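You operate a simulated robot arm through the tools that you are given. There is no shell and no other tool. Be economical: measure what you need, move in short steps, check, and stop when the job is done.

You run a simulated robot arm. Do the job below in one go: nothing can be reset, and whatever is moved stays where it is left.

JOB
Highlight the total line of the books slips, then lay them in the paid tray.
Fine: mark them on the wooden tray, ink from the ink well that holds the highlighter, highlighter back in that well; the other slips stay clean. A coat counts when it lies all over at full strength: go over it till it gets no stronger.

Only the result counts: the job must be done as asked and must still hold three seconds after the hand-in. Knocking over, shifting, dropping, spilling or breaking anything else fails it.

ROBOT AND FRAMES
A 7-joint arm with a two-finger parallel gripper, fixed in place. Base frame: the origin is at the foot of the arm, x ahead of it, y to its left, z up. Lengths are in cm, angles in rad, forces in N, time in s.
With the tool pointing down near the work surface it reaches from about 30 to 70 cm from the base axis. Its first joint turns from -1.152 to 1.152 rad. Payload 1.57 kg.
The tool frame sits at the grasp point between the pads (the TCP): z along the fingers, y along the line on which they close. The tips reach 3 cm beyond it. Largest opening 11 cm; finger width 2.4, thickness 1.2; the body of the gripper, 4.8 by 11.2 cm, starts 7.8 cm behind the TCP.
Orientation is told as [roll, pitch, yaw] about the base's x, y, z axes, in that order, counted from this pose: with the fingers straight down and closing along the base's y, the tool's x points along the base's -x, its y along +y and its z along -z.

CONTROLS
- The arm moves only by the tool arm_command. Its arguments are lists of equal length, an entry for each row: "turn": the turn, a rotation vector about the tool's x, y, z in rad, a list of three; "slide": the shift along the tool's x, y, z in cm, a list of three; "gripper": the opening, from 0 (shut) to 1 (fully open). In form: {"turn": [[ax, ay, az], ...], "slide": [[tx, ty, tz], ...], "gripper": [gripper, ...]}. A call has 1 to 8 rows; each row is the pose to reach, as a shift and turn from the pose commanded when the call began, along the tool's axes at that moment. Rows are played at 5 a second. More than 5 cm and 0.15 rad between two rows, or a gripper value outside its range, and nothing of the call is played. A pose out of reach is approached as far as the arm can. The call stops where the force on the tool passes 40 N (or 10 N more than at its start, if that is more) or the arm is blocked; 0.2 s more then pass. Each finger travels about 10.8 cm/s and halts on what it meets, pressing with about 40 N; the grip force reading is that of the motor and also rises with nothing between the fingers. The clock runs only during rows and for 0.2 s after the last one: add rows that repeat a pose to give the fingers time. The reply holds the time, the measured pose of the TCP, the force on the tool along the base axes, the opening and the grip force, in the units named above and with some noise, with the torque about the TCP (base axes, N m) and any sound that the robot's microphone picked up, and new pictures: "show" is both (left out), scene, wrist or none.
- Cameras (640 x 400 px; columns grow to the right, rows downward): "scene" is fixed at [17.13, -40, 140.03]; the picture's right is [0.71, -0.70, 0.00], its down [-0.42, -0.42, -0.80] and it looks along [0.57, 0.57, -0.59] (base axes); focal length 353 px, centre (320, 200). "wrist" rides on the gripper at [7, 1.6, -14.1] in the tool frame; the picture's right is [-0.23, 0.97, 0.00], its down [-0.85, -0.20, -0.48] and it looks along [-0.47, -0.11, 0.88] (tool axes); focal length 222 px, centre (320, 200). There is no depth. A picture from a camera that has moved, and an enlarged one, comes with that camera's place and axes in the base frame and with its lens.
- enlarge(camera, box): a new picture of the part [left, top, right, bottom] of that camera's present view, enlarged. No time passes.
- job_done(): hands the job in; it is judged then, once.

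Go step by step. Nothing tells you positions but the pictures and the camera data: compare them with the known pose of the tool, close in by small moves and look again before you grip or let go. The budget is 120 turns and 200 pictures, counting those below and the enlarged ones. Unless the task says otherwise, let go and move clear before handing in, and close with one line.

The tools are called after ">>>" as name(argument=value, ...) on one line, values as JSON. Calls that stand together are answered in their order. arm_command: Moves the arm, as the interface text tells. Its arguments: {"type":"object","properties":{"turn":{"type":"array","items":{"type":"array","items":{"type":"number"}}},"slide":{"type":"array","items":{"type":"array","items":{"type":"number"}}},"gripper":{"type":"array","items":{"type":"number"}},"show":{"type":"string","enum":["both","scene","wrist","none"]}},"required":["turn","slide","gripper"]} The other tools are called the same way: enlarge (camera, box) takes an enlarged picture of a part of a camera's view; job_done () hands the job in.

At the start:

```text
clock: 0.0
position: [34.22, 11.44, 114.75]
orientation: [-0.001, 0.001, 0.0]
ft_force: [-0.4, -0.5, -0.4]
torque: [0.03, -0.03, 0.05]
width: 11.0
grasp_force: 0.0
```

scene: 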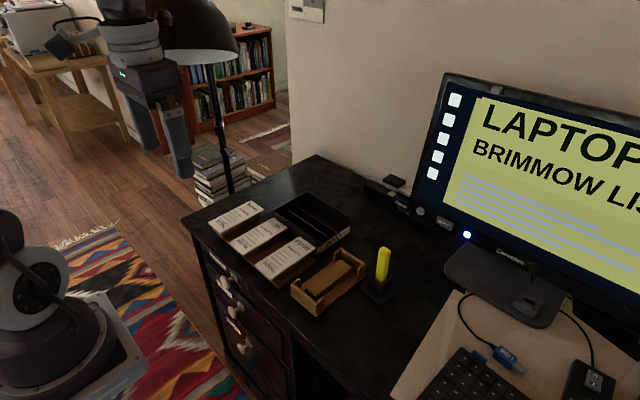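
wrist: 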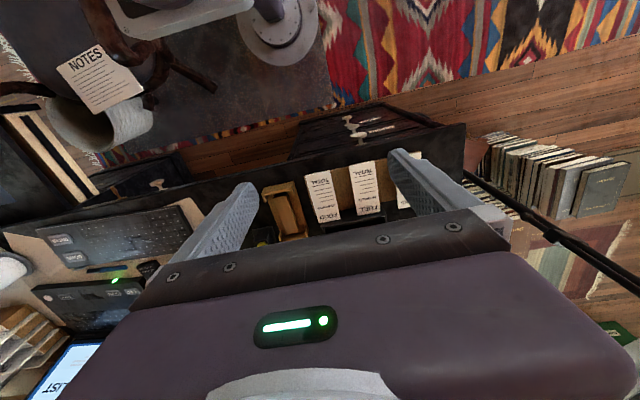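

I see a desk with three stacks of slips in trays, a dark tray behind, a wooden tray, and a highlighter in a well. I'll take enlarged views first.

>>> enlarge(camera="scene", box=[190, 170, 430, 320])

>>> enlarge(camera="scene", box=[200, 190, 360, 290])

>>> enlarge(camera="wrist", box=[240, 130, 480, 280])

>>> enlarge(camera="scene", box=[440, 70, 640, 290])

```text
2.67 times, centred on (310, 245) of scene
camera zoom: at [17.13, -40.0, 140.03], right [0.71, -0.7, 0.0], down [-0.42, -0.42, -0.8], along [0.57, 0.57, -0.59], focal length 942 px, centre (347, 80)
```

zoom: 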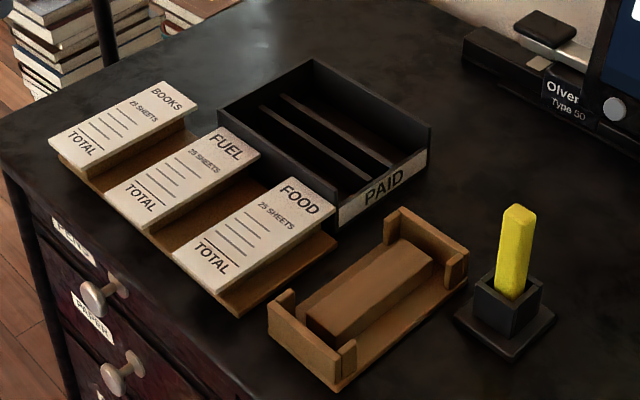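

```text
4.00 times, centred on (280, 240) of scene
camera zoom: at [17.13, -40.0, 140.03], right [0.71, -0.7, 0.0], down [-0.42, -0.42, -0.8], along [0.57, 0.57, -0.59], focal length 1413 px, centre (480, 40)
```

zoom: 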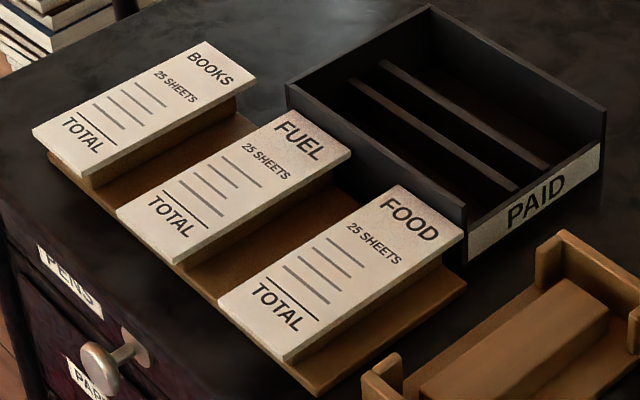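

```text
2.67 times, centred on (360, 205) of wrist
camera zoom: at [27.26, 13.15, 128.89], right [0.23, 0.97, 0.0], down [0.85, -0.2, 0.48], along [0.47, -0.11, -0.88], focal length 592 px, centre (213, 187)
```

zoom: 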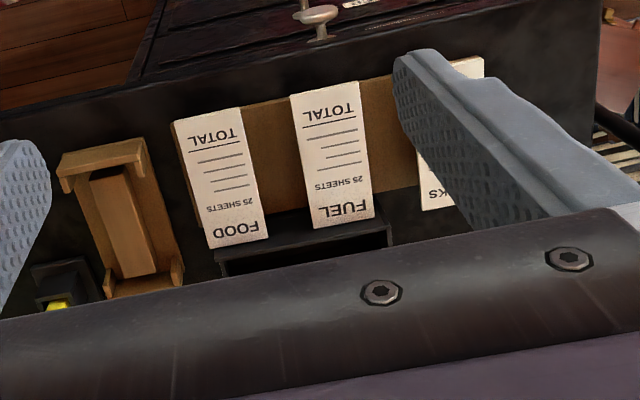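

```text
1.82 times, centred on (540, 180) of scene
camera zoom: at [17.13, -40.0, 140.03], right [0.71, -0.7, 0.0], down [-0.42, -0.42, -0.8], along [0.57, 0.57, -0.59], focal length 642 px, centre (-80, 236)
```

zoom: 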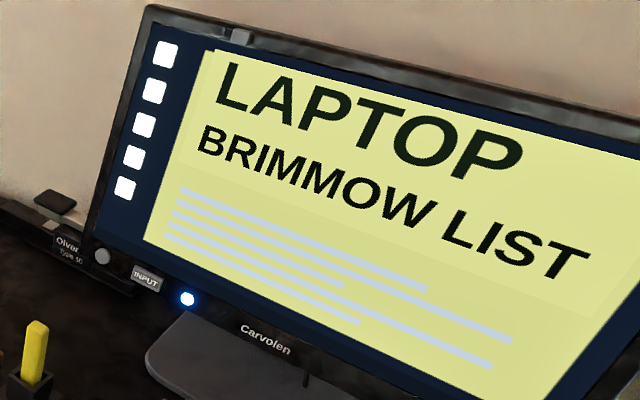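

The slips look like thin blocks with their long side along x: BOOKS near (53,28), FUEL (53,18), FOOD (53,7). The wooden tray is near (57,-3), the well near (63,-13) and the paid tray near (69,15). I'll move over BOOKS for a closer look.

>>> arm_command(turn=[[0, 0, 0], [0, 0, 0], [0, 0, 0], [0, 0, 0], [0, 0, 0]], slide=[[-2, 3.4, 1.5], [-4, 6.8, 3], [-6, 10.2, 5], [-8, 13.6, 7], [-9.8, 16.6, 9]], gripper=[1, 1, 1, 1, 1])

```text
clock: 0.4
position: [35.23, 13.75, 113.72]
orientation: [-0.004, 0.014, 0.003]
ft_force: [-8.7, 2.3, -2.8]
torque: [-0.38, -1.31, 0.05]
width: 10.99
grasp_force: 0.0
stopped in row 1: the force on the tool passed its limit (the readings are from after the stop); the commanded pose is now the measured one
camera wrist: at [28.38, 15.48, 127.89], right [0.23, 0.97, -0.01], down [0.86, -0.2, 0.47], along [0.45, -0.11, -0.88], focal length 222 px, centre (320, 200)
```

scene: 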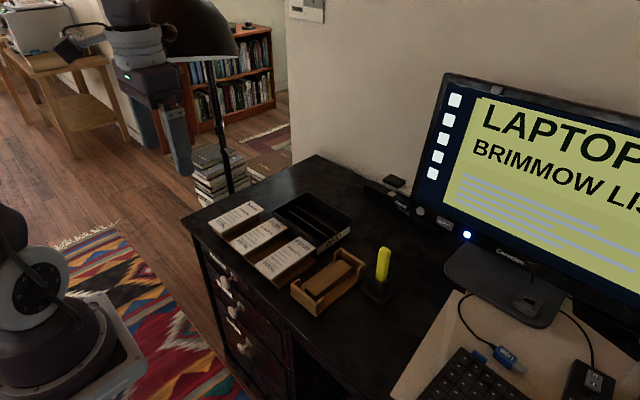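
wrist: 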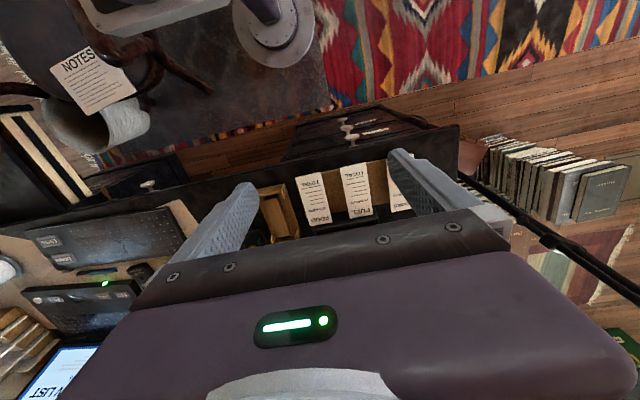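

The hand touched the lamp shade, on its front side at about z 129. I'll back off the way it came and look at the lamp.

>>> arm_command(turn=[[0, 0, 0], [0, 0, 0]], slide=[[1.5, -2.5, 0], [3, -5, 0]], gripper=[1, 1], show="none")

>>> enlarge(camera="scene", box=[40, 0, 360, 200])

```text
clock: 1.0
position: [32.35, 8.68, 113.86]
orientation: [-0.004, 0.013, 0.0]
ft_force: [-0.4, -0.4, -0.3]
torque: [0.01, 0.0, 0.0]
width: 10.99
grasp_force: 0.1
```

```text
2.00 times, centred on (200, 100) of scene
camera zoom: at [17.13, -39.99, 140.03], right [0.71, -0.7, 0.0], down [-0.42, -0.42, -0.8], along [0.57, 0.57, -0.59], focal length 707 px, centre (560, 400)
```

zoom: 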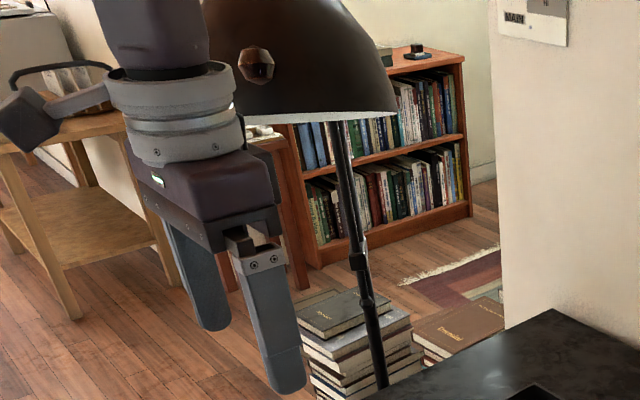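

The lamp shade hangs over the desk at about z 123 and up, so I'll go low first and then forward beneath it.

>>> arm_command(turn=[[-0.004, -0.013, 0], [-0.004, -0.013, 0], [-0.004, -0.013, 0], [-0.004, -0.013, 0], [-0.004, -0.013, 0]], slide=[[0, 0, 4], [0, 0, 8], [0, 0, 12], [0, 0, 15], [0, 0, 15]], gripper=[1, 1, 1, 1, 1])

```text
clock: 2.2
position: [32.01, 8.82, 98.77]
orientation: [-0.001, 0.002, -0.001]
ft_force: [1.3, -0.2, -0.6]
torque: [-0.02, 0.0, 0.0]
width: 11.0
grasp_force: 0.2
camera wrist: at [25.12, 10.58, 112.83], right [0.23, 0.97, 0.0], down [0.85, -0.2, 0.48], along [0.47, -0.11, -0.88], focal length 222 px, centre (320, 200)
```

scene: 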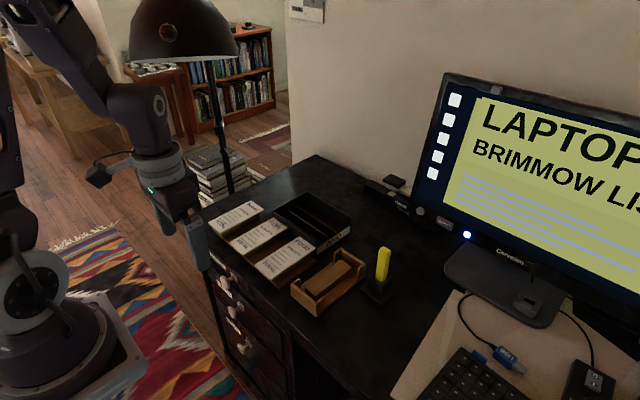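
wrist: 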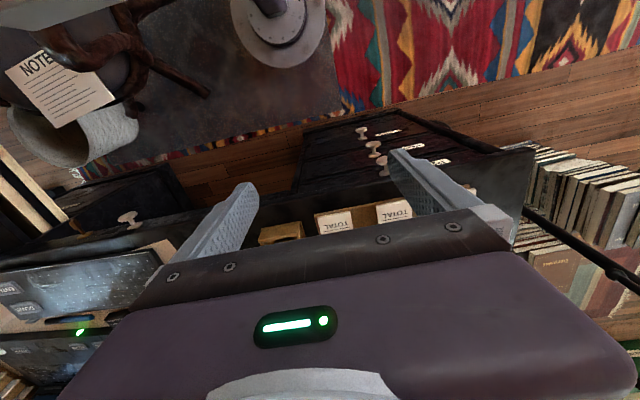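

The lamp is clear above now. I'll move forward and left at this height to see BOOKS.

>>> arm_command(turn=[[0, 0, 0], [0, 0, 0], [0, 0, 0], [0, 0, 0], [0, 0, 0], [0, 0, 0], [0, 0, 0]], slide=[[-2, 3.2, 0], [-4, 6.4, 0], [-6, 9.6, 0], [-8, 12.8, 0], [-10, 16, 0], [-12, 19, 0], [-12, 19, 0]], gripper=[1, 1, 1, 1, 1, 1, 1])

```text
clock: 3.8
position: [43.94, 27.74, 98.78]
orientation: [-0.004, 0.004, 0.0]
ft_force: [-0.3, 0.1, -0.1]
torque: [-0.01, 0.01, 0.0]
width: 11.03
grasp_force: 0.1
camera wrist: at [37.06, 29.43, 112.76], right [0.23, 0.97, 0.0], down [0.86, -0.2, 0.48], along [0.46, -0.11, -0.88], focal length 222 px, centre (320, 200)
```

scene: 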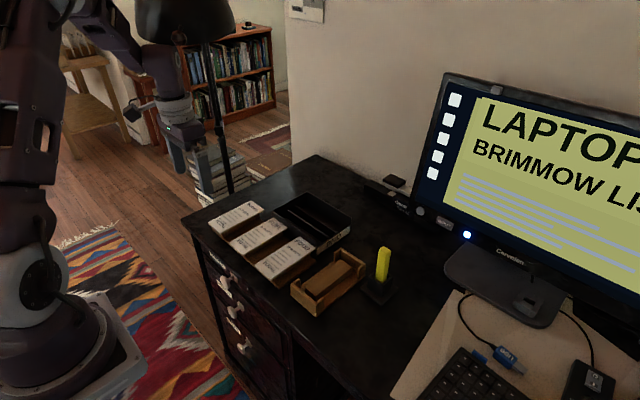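
wrist: 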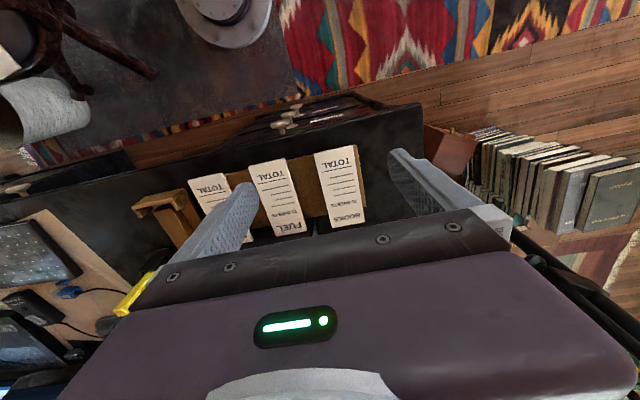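

>>> enlarge(camera="wrist", box=[180, 120, 420, 270])

>>> enlarge(camera="scene", box=[90, 0, 290, 220])

```text
2.67 times, centred on (300, 195) of wrist
camera zoom: at [37.06, 29.43, 112.76], right [0.23, 0.97, 0.0], down [0.86, -0.2, 0.48], along [0.46, -0.11, -0.88], focal length 592 px, centre (373, 213)
```

zoom: 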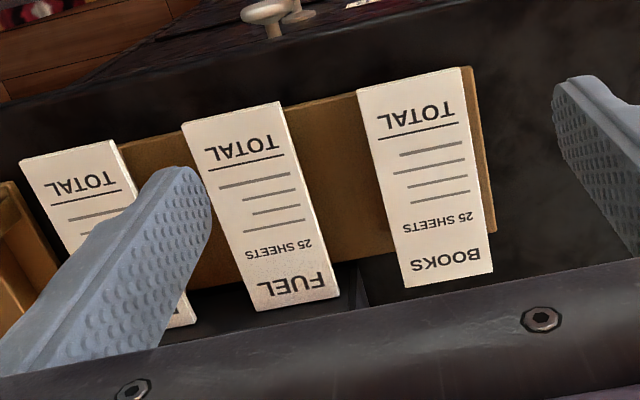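

```text
1.82 times, centred on (190, 110) of scene
camera zoom: at [17.19, -39.98, 140.03], right [0.71, -0.7, 0.0], down [-0.42, -0.42, -0.8], along [0.57, 0.57, -0.59], focal length 642 px, centre (556, 364)
```

zoom: 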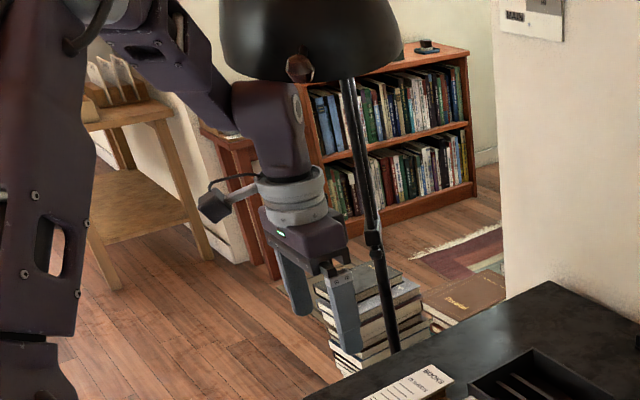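

BOOKS measures about 14 × 6 cm, centred near (53.6, 29.1), top near z 79.5. I'll check the support beneath the slips before gripping.

>>> enlarge(camera="scene", box=[200, 195, 280, 245])

>>> enlarge(camera="scene", box=[285, 235, 405, 320])

>>> enlarge(camera="scene", box=[260, 185, 360, 255])

```text
8.00 times, centred on (240, 220) of scene
camera zoom: at [17.19, -39.98, 140.03], right [0.71, -0.7, 0.0], down [-0.42, -0.42, -0.8], along [0.57, 0.57, -0.59], focal length 2827 px, centre (960, 40)
```

zoom: 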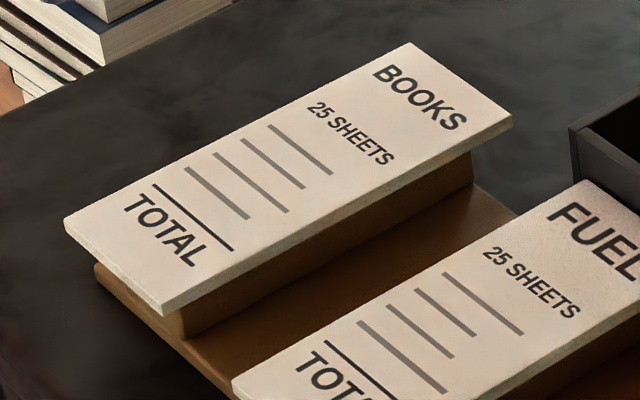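

```text
4.71 times, centred on (345, 278) of scene
camera zoom: at [17.19, -39.98, 140.03], right [0.71, -0.7, 0.0], down [-0.42, -0.42, -0.8], along [0.57, 0.57, -0.59], focal length 1663 px, centre (202, -165)
```

zoom: 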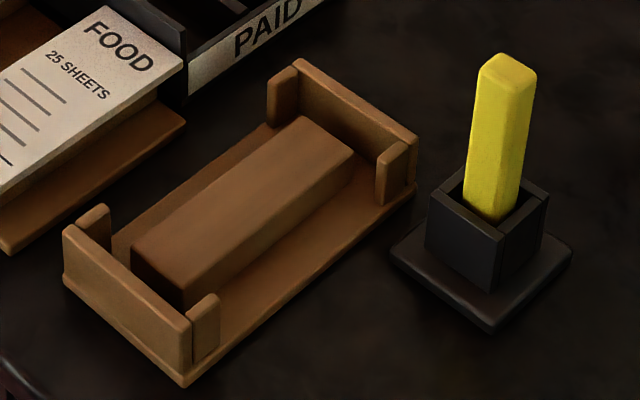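

```text
5.71 times, centred on (310, 220) of scene
camera zoom: at [17.19, -39.98, 140.03], right [0.71, -0.7, 0.0], down [-0.42, -0.42, -0.8], along [0.57, 0.57, -0.59], focal length 2019 px, centre (377, 86)
```

zoom: 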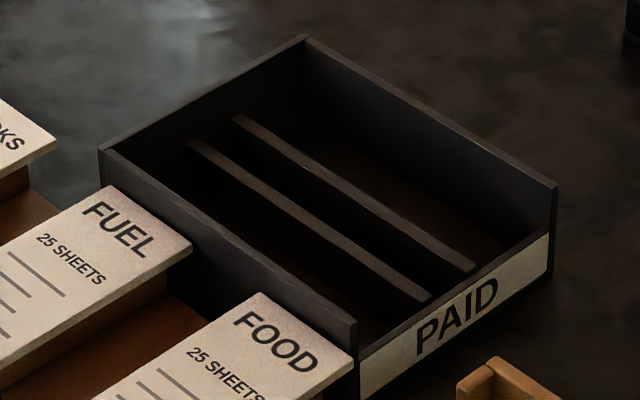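

The slip is a stiff 0.6 cm block on a narrower riser, so a side grip works. Next I'll survey the wooden tray, the well and the paid tray, staying low under the lamp.

>>> arm_command(turn=[[0, 0, 0], [0, 0, 0], [0, 0, 0], [0, 0, 0], [0, 0, 0], [0, 0, 0], [0, 0, 0], [0, 0, 0]], slide=[[0, -1, 4], [0, -5, 5], [0, -9, 5], [0, -13, 5], [0, -17, 5], [0, -21, 5], [0, -25, 5], [0, -25, 5]], gripper=[1, 1, 1, 1, 1, 1, 1, 1])

>>> enlarge(camera="wrist", box=[180, 100, 420, 250])

```text
clock: 5.6
position: [43.93, 2.63, 93.77]
orientation: [0.0, 0.0, 0.0]
ft_force: [-0.3, 0.0, 0.1]
torque: [-0.02, 0.02, 0.01]
width: 10.96
grasp_force: 0.0
camera wrist: at [36.94, 4.44, 107.73], right [0.23, 0.97, 0.0], down [0.85, -0.2, 0.48], along [0.47, -0.11, -0.88], focal length 222 px, centre (320, 200)
```

scene: 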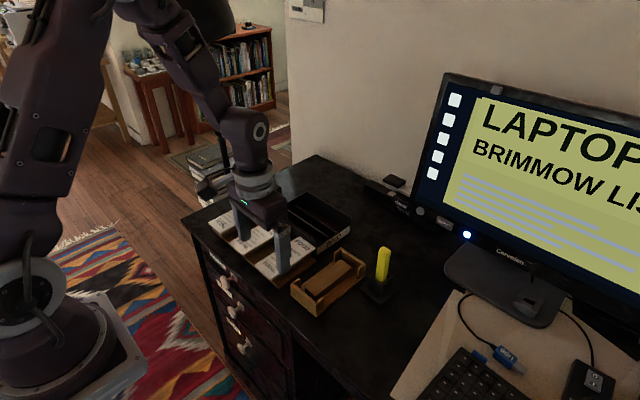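
wrist: 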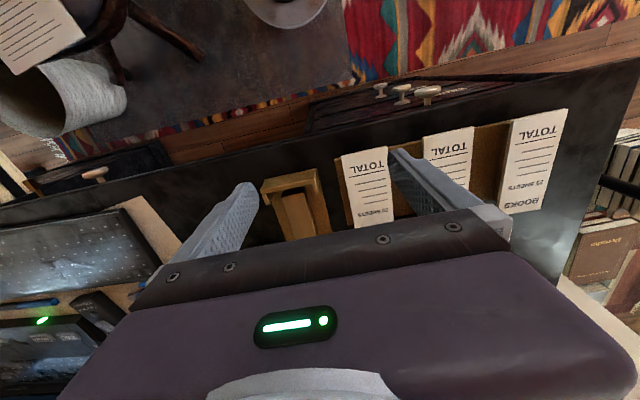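

```text
2.67 times, centred on (300, 175) of wrist
camera zoom: at [36.94, 4.44, 107.73], right [0.23, 0.97, 0.0], down [0.85, -0.2, 0.48], along [0.47, -0.11, -0.88], focal length 592 px, centre (373, 267)
```

zoom: 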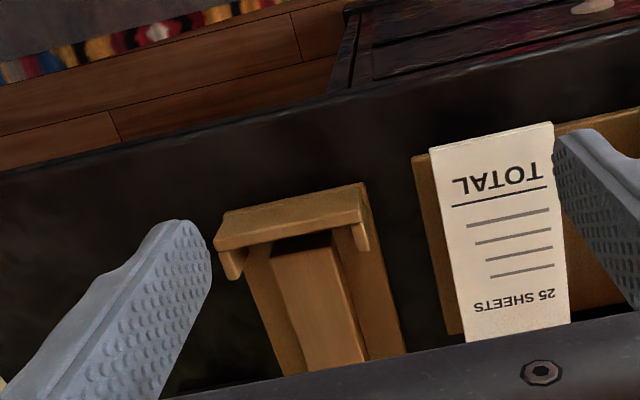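

The far half of the tray is hidden by the gripper, so I'll move forward to see it.

>>> arm_command(turn=[[0, 0, 0], [0, 0, 0], [0, 0, 0], [0, 0, 0]], slide=[[-3, -3, 0], [-6, -6, 0], [-9, -8, 0], [-9, -8, 0]], gripper=[1, 1, 1, 1])

>>> enlarge(camera="wrist", box=[180, 70, 420, 220])

```text
clock: 6.6
position: [52.94, -5.5, 93.55]
orientation: [0.0, 0.001, 0.001]
ft_force: [0.5, -0.8, 0.4]
torque: [0.02, -0.01, -0.02]
width: 11.0
grasp_force: 0.1
camera wrist: at [46.02, -3.61, 107.63], right [0.23, 0.97, 0.0], down [0.85, -0.2, 0.48], along [0.47, -0.11, -0.88], focal length 222 px, centre (320, 200)
```

scene: 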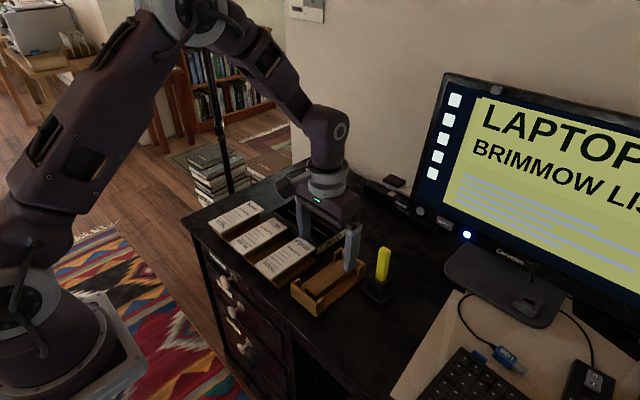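
wrist: 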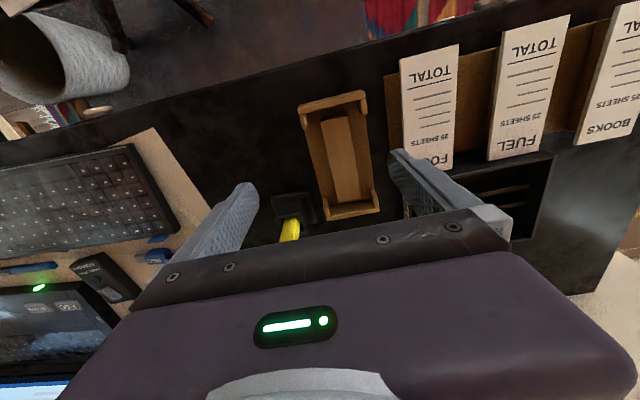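

```text
2.67 times, centred on (300, 145) of wrist
camera zoom: at [46.02, -3.61, 107.63], right [0.23, 0.97, 0.0], down [0.85, -0.2, 0.48], along [0.47, -0.11, -0.88], focal length 592 px, centre (373, 347)
```

zoom: 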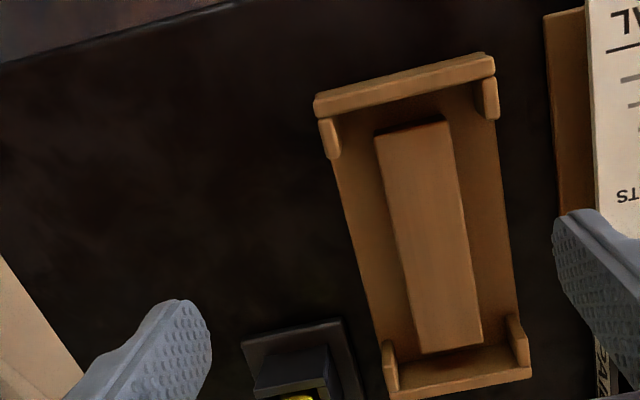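

The marking block is axis-aligned and centred near (56.6, -2.9). Now a look at the paid tray.

>>> arm_command(turn=[[0, 0, 0], [0, 0, 0], [0, 0, 0], [0, 0, 0], [0, 0, 0], [0, 0, 0]], slide=[[-2, 3.5, 0], [-4, 7, 0], [-6, 10.5, 0], [-8, 14, 0], [-9.5, 17, 0], [-9.5, 17, 0]], gripper=[1, 1, 1, 1, 1, 1])

>>> enlarge(camera="wrist", box=[200, 70, 440, 220])

```text
clock: 8.0
position: [62.64, 11.61, 93.67]
orientation: [0.0, 0.001, -0.001]
ft_force: [0.0, 0.0, 0.0]
torque: [0.02, -0.01, 0.02]
width: 10.99
grasp_force: 0.0
camera wrist: at [55.57, 13.44, 107.71], right [0.23, 0.97, 0.0], down [0.85, -0.2, 0.48], along [0.47, -0.11, -0.88], focal length 222 px, centre (320, 200)
```

scene: 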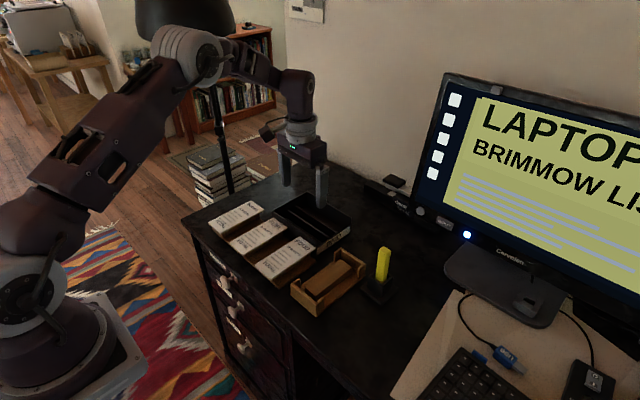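
wrist: 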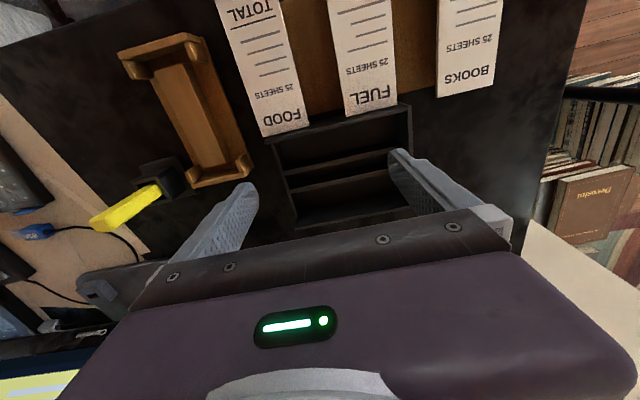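

```text
2.67 times, centred on (320, 145) of wrist
camera zoom: at [55.57, 13.44, 107.71], right [0.23, 0.97, 0.0], down [0.85, -0.2, 0.48], along [0.47, -0.11, -0.88], focal length 592 px, centre (320, 347)
```

zoom: 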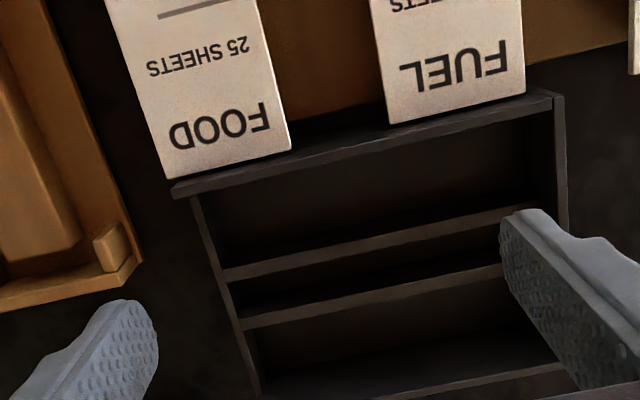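

The paid tray's inside is about 13 cm in x by 16 in y, with rails along y near x 66 and 69, so the slip must go in turned by 90°. First I'll fetch BOOKS, starting above it.

>>> arm_command(turn=[[0, 0, 0], [0, 0, 0], [0, 0, 0], [0, 0, 0], [0, 0, 0], [0, 0, 0]], slide=[[1.8, 3.5, 0.5], [3.6, 7, 1], [5.4, 10.5, 1.5], [7.2, 14, 2], [9, 17.5, 2.6], [9, 17.5, 2.6]], gripper=[0.85, 0.85, 0.85, 0.85, 0.85, 0.85])

>>> enlarge(camera="wrist", box=[200, 70, 440, 220])

```text
clock: 9.4
position: [53.61, 29.26, 91.36]
orientation: [-0.001, 0.001, -0.001]
ft_force: [0.3, 0.0, -0.1]
torque: [0.01, -0.04, -0.02]
width: 9.37
grasp_force: 0.0
camera wrist: at [46.63, 31.01, 105.35], right [0.23, 0.97, 0.0], down [0.85, -0.2, 0.48], along [0.47, -0.11, -0.88], focal length 222 px, centre (320, 200)
```

scene: 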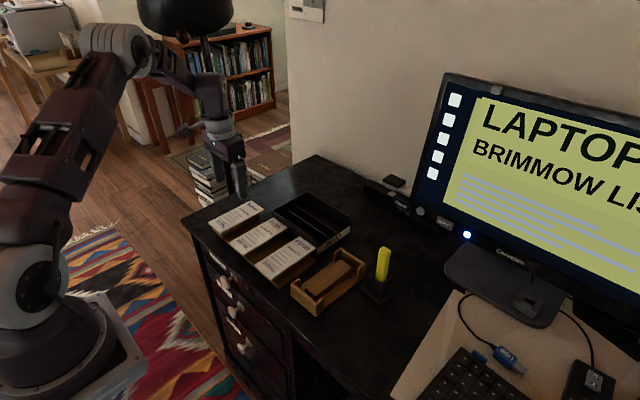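
wrist: 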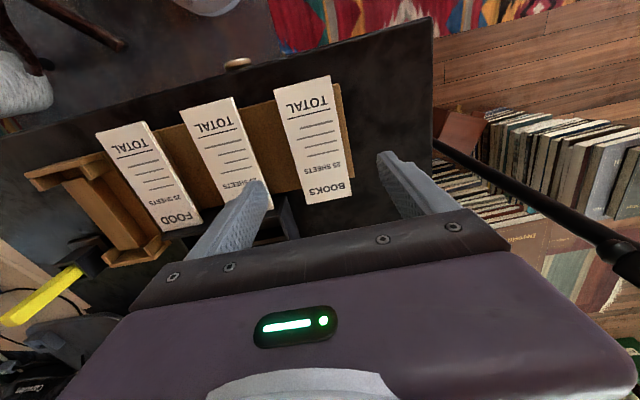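

```text
2.67 times, centred on (320, 145) of wrist
camera zoom: at [46.63, 31.01, 105.35], right [0.23, 0.97, 0.0], down [0.85, -0.2, 0.48], along [0.47, -0.11, -0.88], focal length 592 px, centre (320, 347)
```

zoom: 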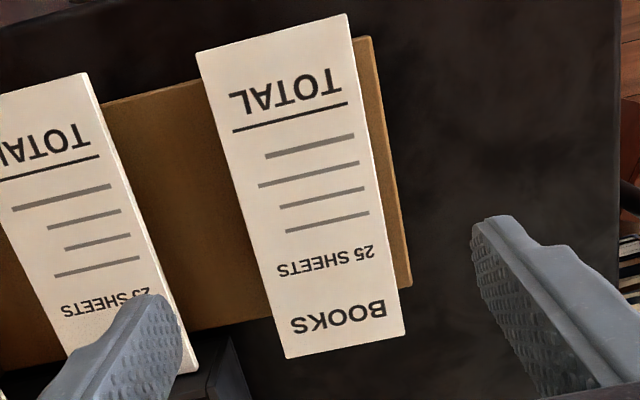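

The slip is centred at (53.6, 29.0). I'll descend around it.

>>> arm_command(turn=[[0, 0, 0], [0, 0, 0], [0, 0, 0], [0, 0, 0], [0, 0, 0]], slide=[[0, -0.2, 3], [0, -0.2, 6], [0, -0.2, 8.5], [0, -0.2, 10.3], [0, -0.2, 10.3]], gripper=[0.85, 0.85, 0.85, 0.85, 0.85])

>>> enlarge(camera="scene", box=[180, 150, 300, 250])

```text
clock: 10.6
position: [53.65, 29.17, 80.92]
orientation: [0.0, 0.0, 0.0]
ft_force: [1.2, -0.1, -0.1]
torque: [0.02, 0.02, 0.0]
width: 9.35
grasp_force: 0.1
camera wrist: at [46.75, 30.74, 94.97], right [0.23, 0.97, 0.0], down [0.85, -0.2, 0.48], along [0.47, -0.11, -0.88], focal length 222 px, centre (320, 200)
```

scene: 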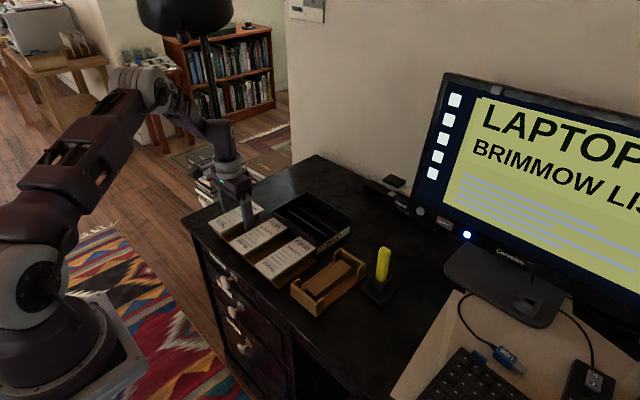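
wrist: 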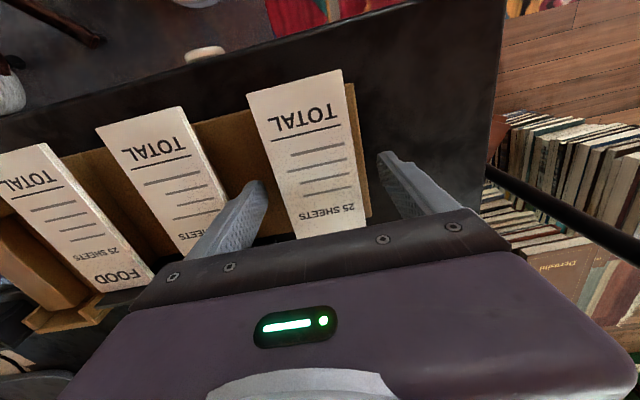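

```text
4.00 times, centred on (240, 200) of scene
camera zoom: at [17.13, -40.0, 140.03], right [0.71, -0.7, 0.0], down [-0.42, -0.42, -0.8], along [0.57, 0.57, -0.59], focal length 1413 px, centre (640, 200)
```

zoom: 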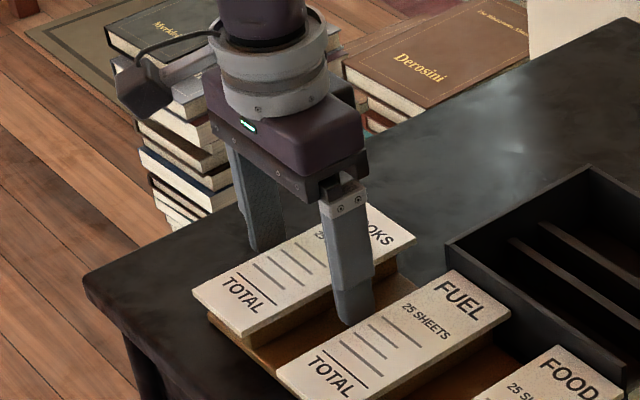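

The fingers straddle the slip, so I'll close on it.

>>> arm_command(turn=[[0, 0, 0], [0, 0, 0], [0, 0, 0]], slide=[[0, 0, 0], [0, 0, 0], [0, 0, 0]], gripper=[0.65, 0.5, 0.5], show="wrist")

```text
clock: 11.4
position: [53.75, 29.05, 80.94]
orientation: [-0.001, -0.001, 0.001]
ft_force: [0.2, -0.3, -0.5]
torque: [-0.01, 0.01, -0.03]
width: 5.85
grasp_force: 39.9
camera wrist: at [46.74, 30.74, 94.99], right [0.23, 0.97, 0.0], down [0.85, -0.2, 0.48], along [0.47, -0.11, -0.88], focal length 222 px, centre (320, 200)
```

wrist: 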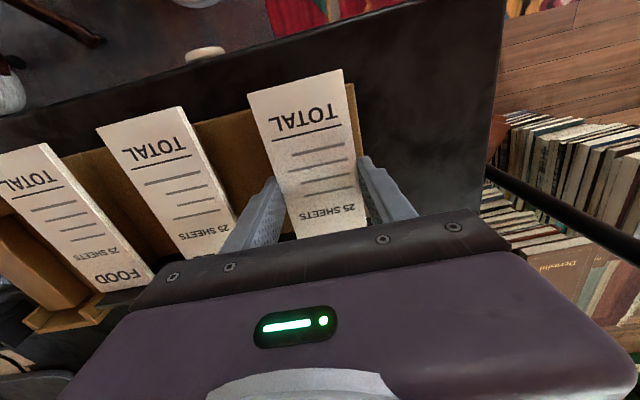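

Gripped at 5.85 cm. Lifting straight up.

>>> arm_command(turn=[[0, 0, 0], [0, 0, 0], [0, 0, 0], [0, 0, 0], [0, 0, 0]], slide=[[0, 0, -1], [0, 0, -3], [0, 0, -6], [0, 0, -9], [0, 0, -9]], gripper=[0.5, 0.5, 0.5, 0.5, 0.5])

```text
clock: 12.6
position: [53.69, 28.9, 89.81]
orientation: [-0.002, 0.0, 0.001]
ft_force: [0.0, 0.8, -1.1]
torque: [0.03, 0.03, 0.0]
width: 5.82
grasp_force: 40.5
camera wrist: at [46.63, 30.59, 103.87], right [0.23, 0.97, 0.0], down [0.85, -0.2, 0.48], along [0.47, -0.11, -0.88], focal length 222 px, centre (320, 200)
```

scene: 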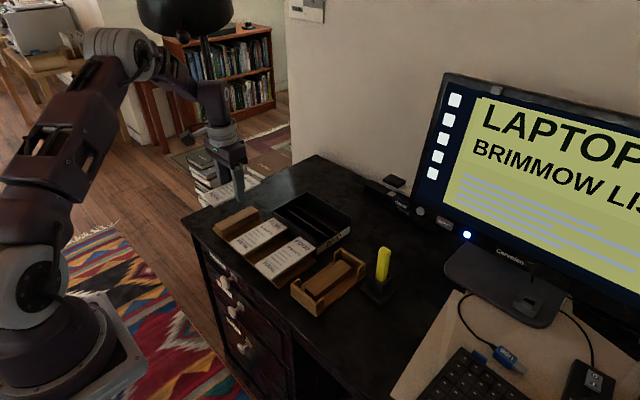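
wrist: 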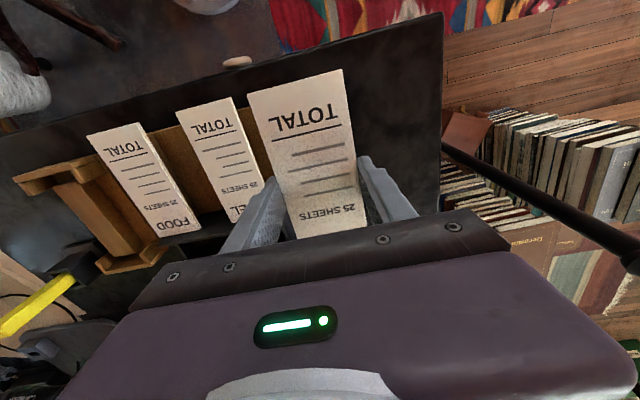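

Lifted cleanly. Carrying it over to the wooden tray.

>>> arm_command(turn=[[0, 0, 0], [0, 0, 0], [0, 0, 0], [0, 0, 0], [0, 0, 0], [0, 0, 0], [0, 0, 0], [0, 0, 0]], slide=[[-0.4, -4.3, 0], [-0.8, -8.6, 0], [-1.2, -12.9, 0], [-1.6, -17.2, 0], [-2.0, -21.5, 0], [-2.5, -26, 0], [-3, -30, 0], [-3, -31.85, 0]], gripper=[0.5, 0.5, 0.5, 0.5, 0.5, 0.5, 0.5, 0.5])

>>> enlarge(camera="wrist", box=[200, 70, 440, 220])

>>> enlarge(camera="scene", box=[260, 180, 440, 320])

```text
clock: 14.4
position: [56.51, -2.8, 89.73]
orientation: [0.0, -0.001, -0.001]
ft_force: [0.3, 0.0, -0.4]
torque: [0.02, -0.01, 0.01]
width: 5.85
grasp_force: 39.8
camera wrist: at [49.52, -1.08, 103.79], right [0.23, 0.97, 0.0], down [0.86, -0.2, 0.48], along [0.47, -0.11, -0.88], focal length 222 px, centre (320, 200)
```

scene: 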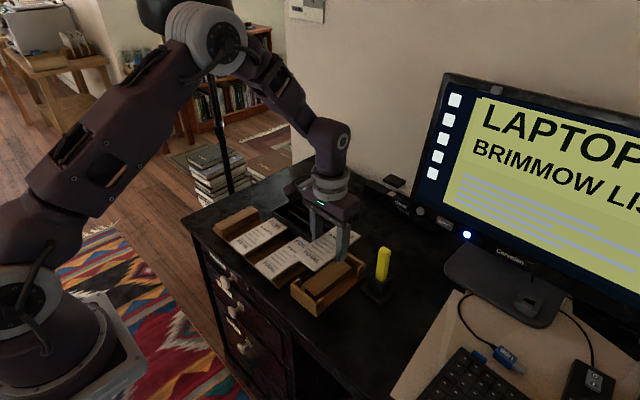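
wrist: 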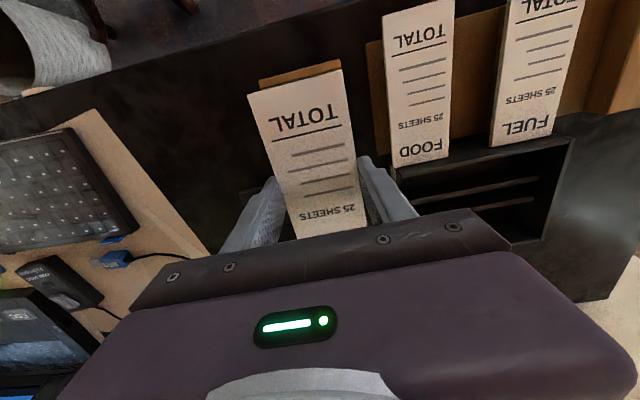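

```text
2.67 times, centred on (320, 145) of wrist
camera zoom: at [49.52, -1.08, 103.79], right [0.23, 0.97, 0.0], down [0.86, -0.2, 0.48], along [0.47, -0.11, -0.88], focal length 592 px, centre (320, 347)
```

zoom: 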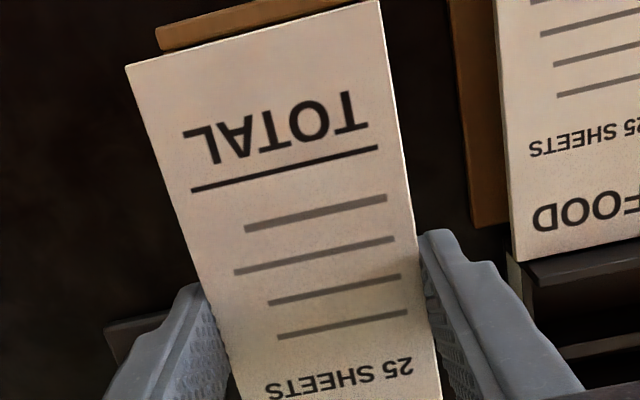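

```text
2.86 times, centred on (350, 250) of scene
camera zoom: at [17.13, -40.0, 140.03], right [0.71, -0.7, 0.0], down [-0.42, -0.42, -0.8], along [0.57, 0.57, -0.59], focal length 1010 px, centre (234, 57)
```

zoom: 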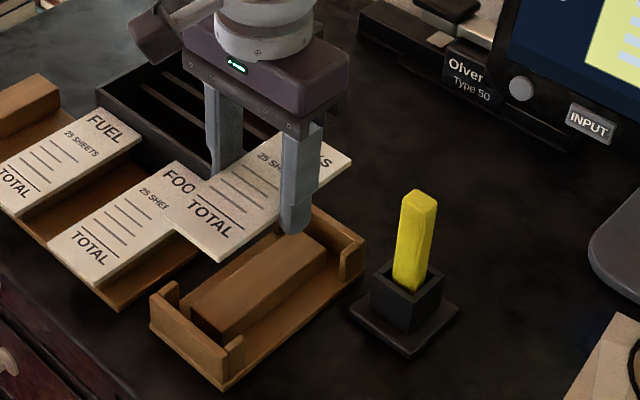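

The slip lines up with the tray. I'll descend to just above it and check.

>>> arm_command(turn=[[0, 0, 0], [0, 0, 0], [0, 0, 0], [0, 0, 0]], slide=[[-0.1, -0.05, 3], [-0.1, -0.05, 5], [-0.1, -0.05, 6.4], [-0.1, -0.05, 6.4]], gripper=[0.5, 0.5, 0.5, 0.5])

>>> enlarge(camera="wrist", box=[200, 50, 440, 200])

>>> enlarge(camera="scene", box=[280, 230, 400, 320])

```text
clock: 15.4
position: [56.79, -2.83, 83.35]
orientation: [0.0, -0.001, 0.0]
ft_force: [-1.2, 0.0, -0.2]
torque: [0.0, 0.02, 0.01]
width: 5.85
grasp_force: 39.6
camera wrist: at [49.75, -1.14, 97.4], right [0.23, 0.97, 0.0], down [0.85, -0.2, 0.48], along [0.47, -0.11, -0.88], focal length 222 px, centre (320, 200)
```

scene: 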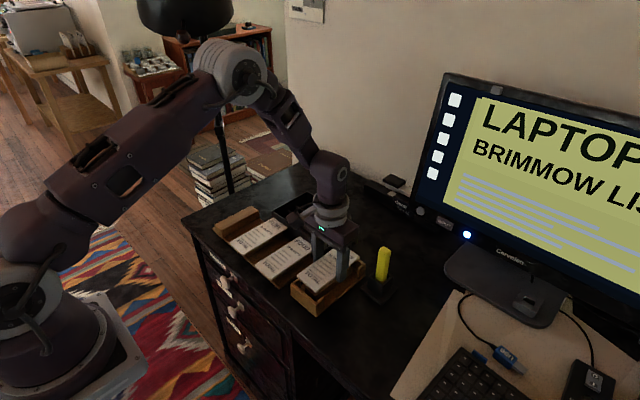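
wrist: 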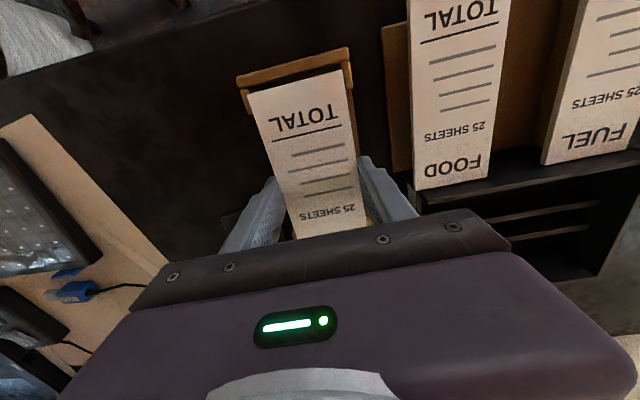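

```text
2.67 times, centred on (320, 125) of wrist
camera zoom: at [49.75, -1.14, 97.4], right [0.23, 0.97, 0.0], down [0.85, -0.2, 0.48], along [0.47, -0.11, -0.88], focal length 592 px, centre (320, 400)
```

zoom: 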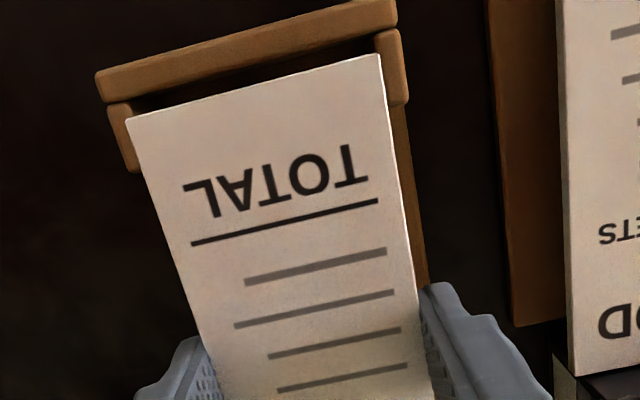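

```text
4.44 times, centred on (340, 275) of scene
camera zoom: at [17.13, -40.0, 140.03], right [0.71, -0.7, 0.0], down [-0.42, -0.42, -0.8], along [0.57, 0.57, -0.59], focal length 1570 px, centre (231, -133)
```

zoom: 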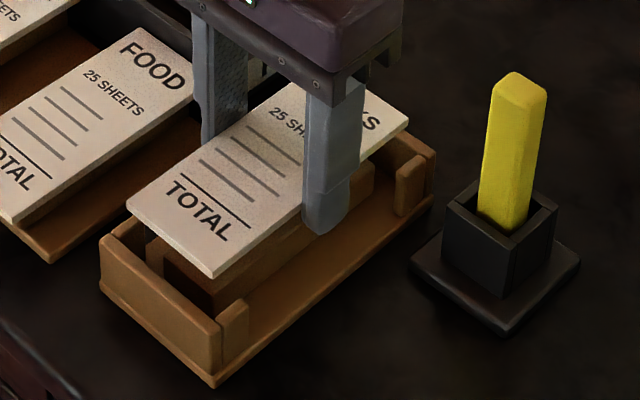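

Well aligned, needing only a 0.1 cm shift to the right. Lowering slowly.

>>> arm_command(turn=[[0, 0, 0], [0, 0, 0], [0, 0, 0], [0, 0, 0], [0, 0, 0]], slide=[[0.05, -0.1, 0.5], [0.05, -0.1, 1], [0.05, -0.1, 1.5], [0.05, -0.1, 2.0], [0.05, -0.1, 2.0]], gripper=[0.5, 0.5, 0.5, 0.5, 0.5], show="none")

>>> enlarge(camera="scene", box=[280, 230, 400, 320])

```text
clock: 16.6
position: [56.53, -3.04, 81.41]
orientation: [-0.001, 0.0, 0.0]
ft_force: [-1.3, 0.3, -0.8]
torque: [0.01, 0.06, -0.02]
width: 5.84
grasp_force: 39.9
```

```text
4.44 times, centred on (340, 275) of scene
camera zoom: at [17.13, -40.0, 140.03], right [0.71, -0.7, 0.0], down [-0.42, -0.42, -0.8], along [0.57, 0.57, -0.59], focal length 1570 px, centre (231, -133)
```

zoom: 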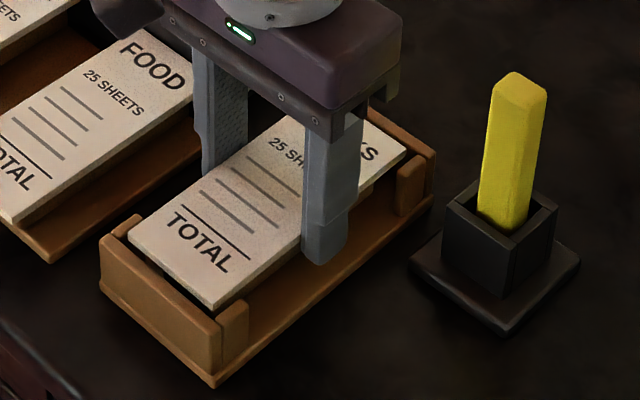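

Nested between the walls, so I'll lower the last bit until it touches.

>>> arm_command(turn=[[0, 0, 0], [0, 0, 0], [0, 0, 0], [0, 0, 0]], slide=[[0, 0, 0.2], [0, 0, 0.4], [0, 0, 0.6], [0, 0, 0.6]], gripper=[0.5, 0.5, 0.5, 0.5], show="none")

>>> enlarge(camera="scene", box=[280, 230, 400, 320])

```text
clock: 17.6
position: [56.53, -2.99, 80.95]
orientation: [0.001, 0.001, 0.0]
ft_force: [0.5, 0.0, 0.0]
torque: [-0.04, -0.01, 0.01]
width: 5.83
grasp_force: 40.0
```

```text
4.44 times, centred on (340, 275) of scene
camera zoom: at [17.13, -40.0, 140.03], right [0.71, -0.7, 0.0], down [-0.42, -0.42, -0.8], along [0.57, 0.57, -0.59], focal length 1570 px, centre (231, -133)
```

zoom: 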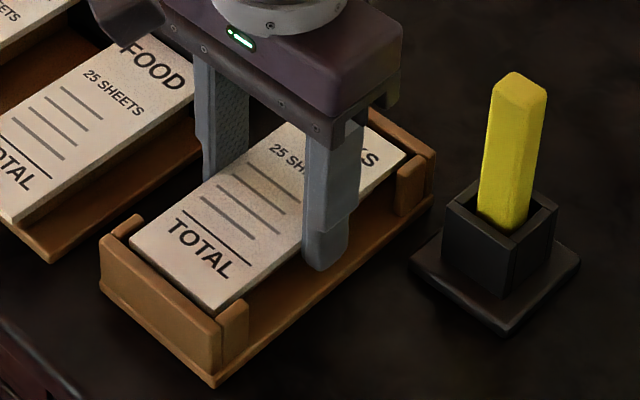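

>>> arm_command(turn=[[0, 0, 0], [0, 0, 0], [0, 0, 0], [0, 0, 0]], slide=[[0, 0, 0.15], [0, 0, 0.3], [0, 0, 0.45], [0, 0, 0.45]], gripper=[0.5, 0.5, 0.5, 0.5], show="none")

>>> enlarge(camera="scene", box=[280, 230, 400, 320])

```text
clock: 18.6
position: [56.53, -3.11, 80.47]
orientation: [0.002, -0.002, 0.0]
ft_force: [-1.8, 1.4, 13.6]
torque: [-0.17, 0.23, -0.06]
width: 5.85
grasp_force: 39.6
```

```text
4.44 times, centred on (340, 275) of scene
camera zoom: at [17.1, -39.99, 140.04], right [0.71, -0.7, 0.0], down [-0.42, -0.42, -0.8], along [0.57, 0.57, -0.59], focal length 1570 px, centre (231, -133)
```

zoom: 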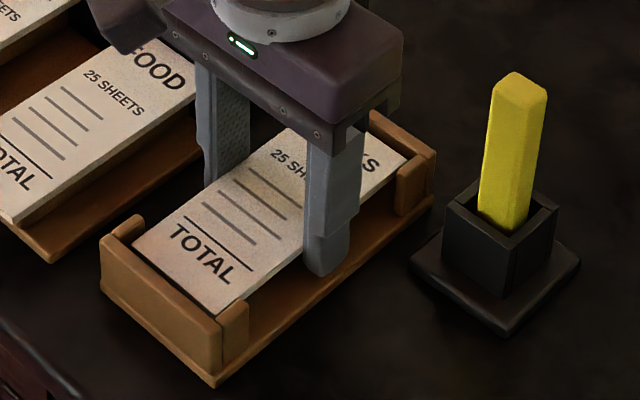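

It's seated, with 13 N of contact. I'll release and lift off.

>>> arm_command(turn=[[0, 0, 0], [0, 0, 0], [0, 0, 0], [0, 0, 0], [0, 0, 0], [0, 0, 0]], slide=[[0, 0, -0.2], [0, 0, -0.2], [0, 0, -3], [0, 0, -7], [0, 0, -11], [0, 0, -11]], gripper=[0.62, 0.68, 0.68, 0.68, 0.68, 0.68])

>>> enlarge(camera="wrist", box=[200, 70, 440, 220])

>>> enlarge(camera="scene", box=[280, 230, 400, 320])

```text
clock: 20.0
position: [56.52, -3.01, 91.56]
orientation: [0.001, 0.0, 0.0]
ft_force: [-0.1, -0.1, -0.3]
torque: [0.01, 0.02, 0.0]
width: 7.49
grasp_force: 0.0
camera wrist: at [49.61, -1.31, 105.55], right [0.23, 0.97, 0.0], down [0.85, -0.2, 0.48], along [0.47, -0.11, -0.88], focal length 222 px, centre (320, 200)
```

scene: 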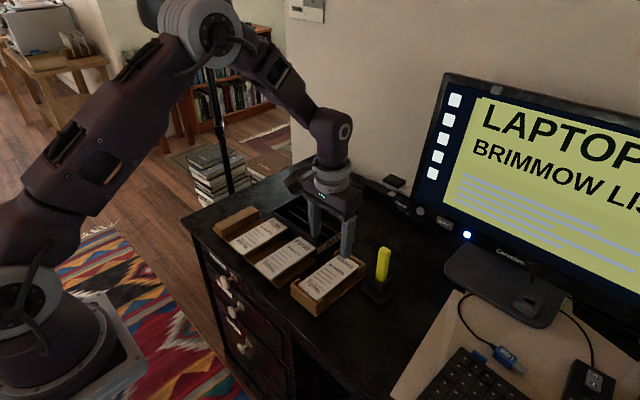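
wrist: 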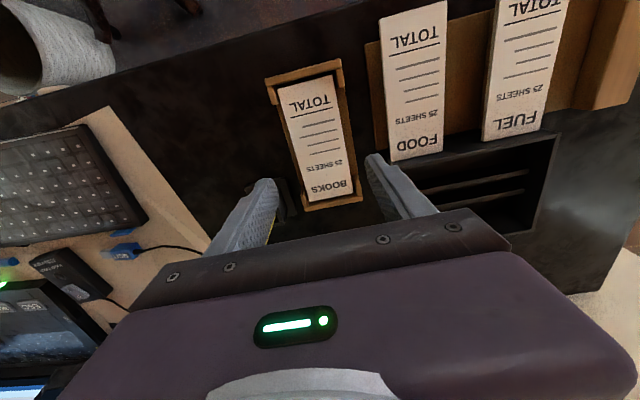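

```text
2.67 times, centred on (320, 145) of wrist
camera zoom: at [49.61, -1.31, 105.55], right [0.23, 0.97, 0.0], down [0.85, -0.2, 0.48], along [0.47, -0.11, -0.88], focal length 592 px, centre (320, 347)
```

zoom: 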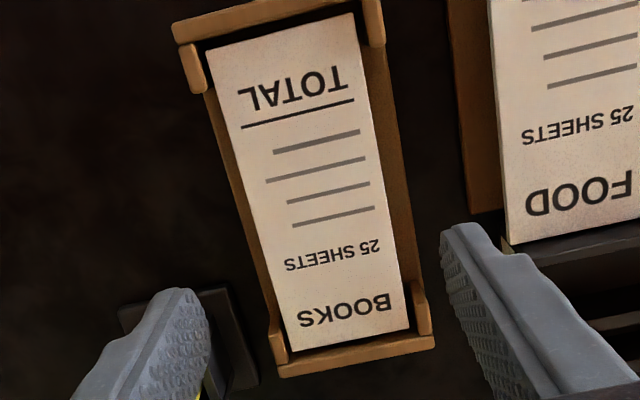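

```text
4.44 times, centred on (340, 275) of scene
camera zoom: at [17.13, -40.0, 140.03], right [0.71, -0.7, 0.0], down [-0.42, -0.42, -0.8], along [0.57, 0.57, -0.59], focal length 1570 px, centre (231, -133)
```

zoom: 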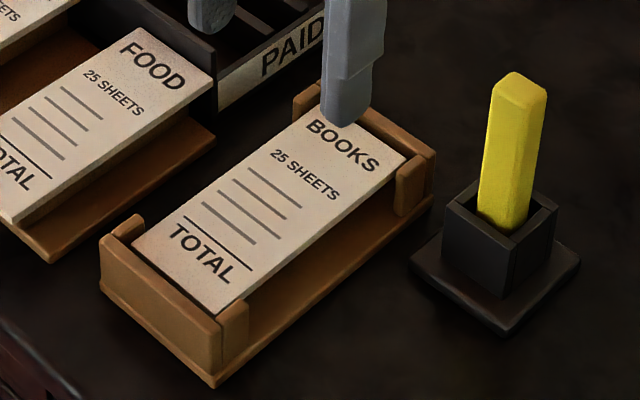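

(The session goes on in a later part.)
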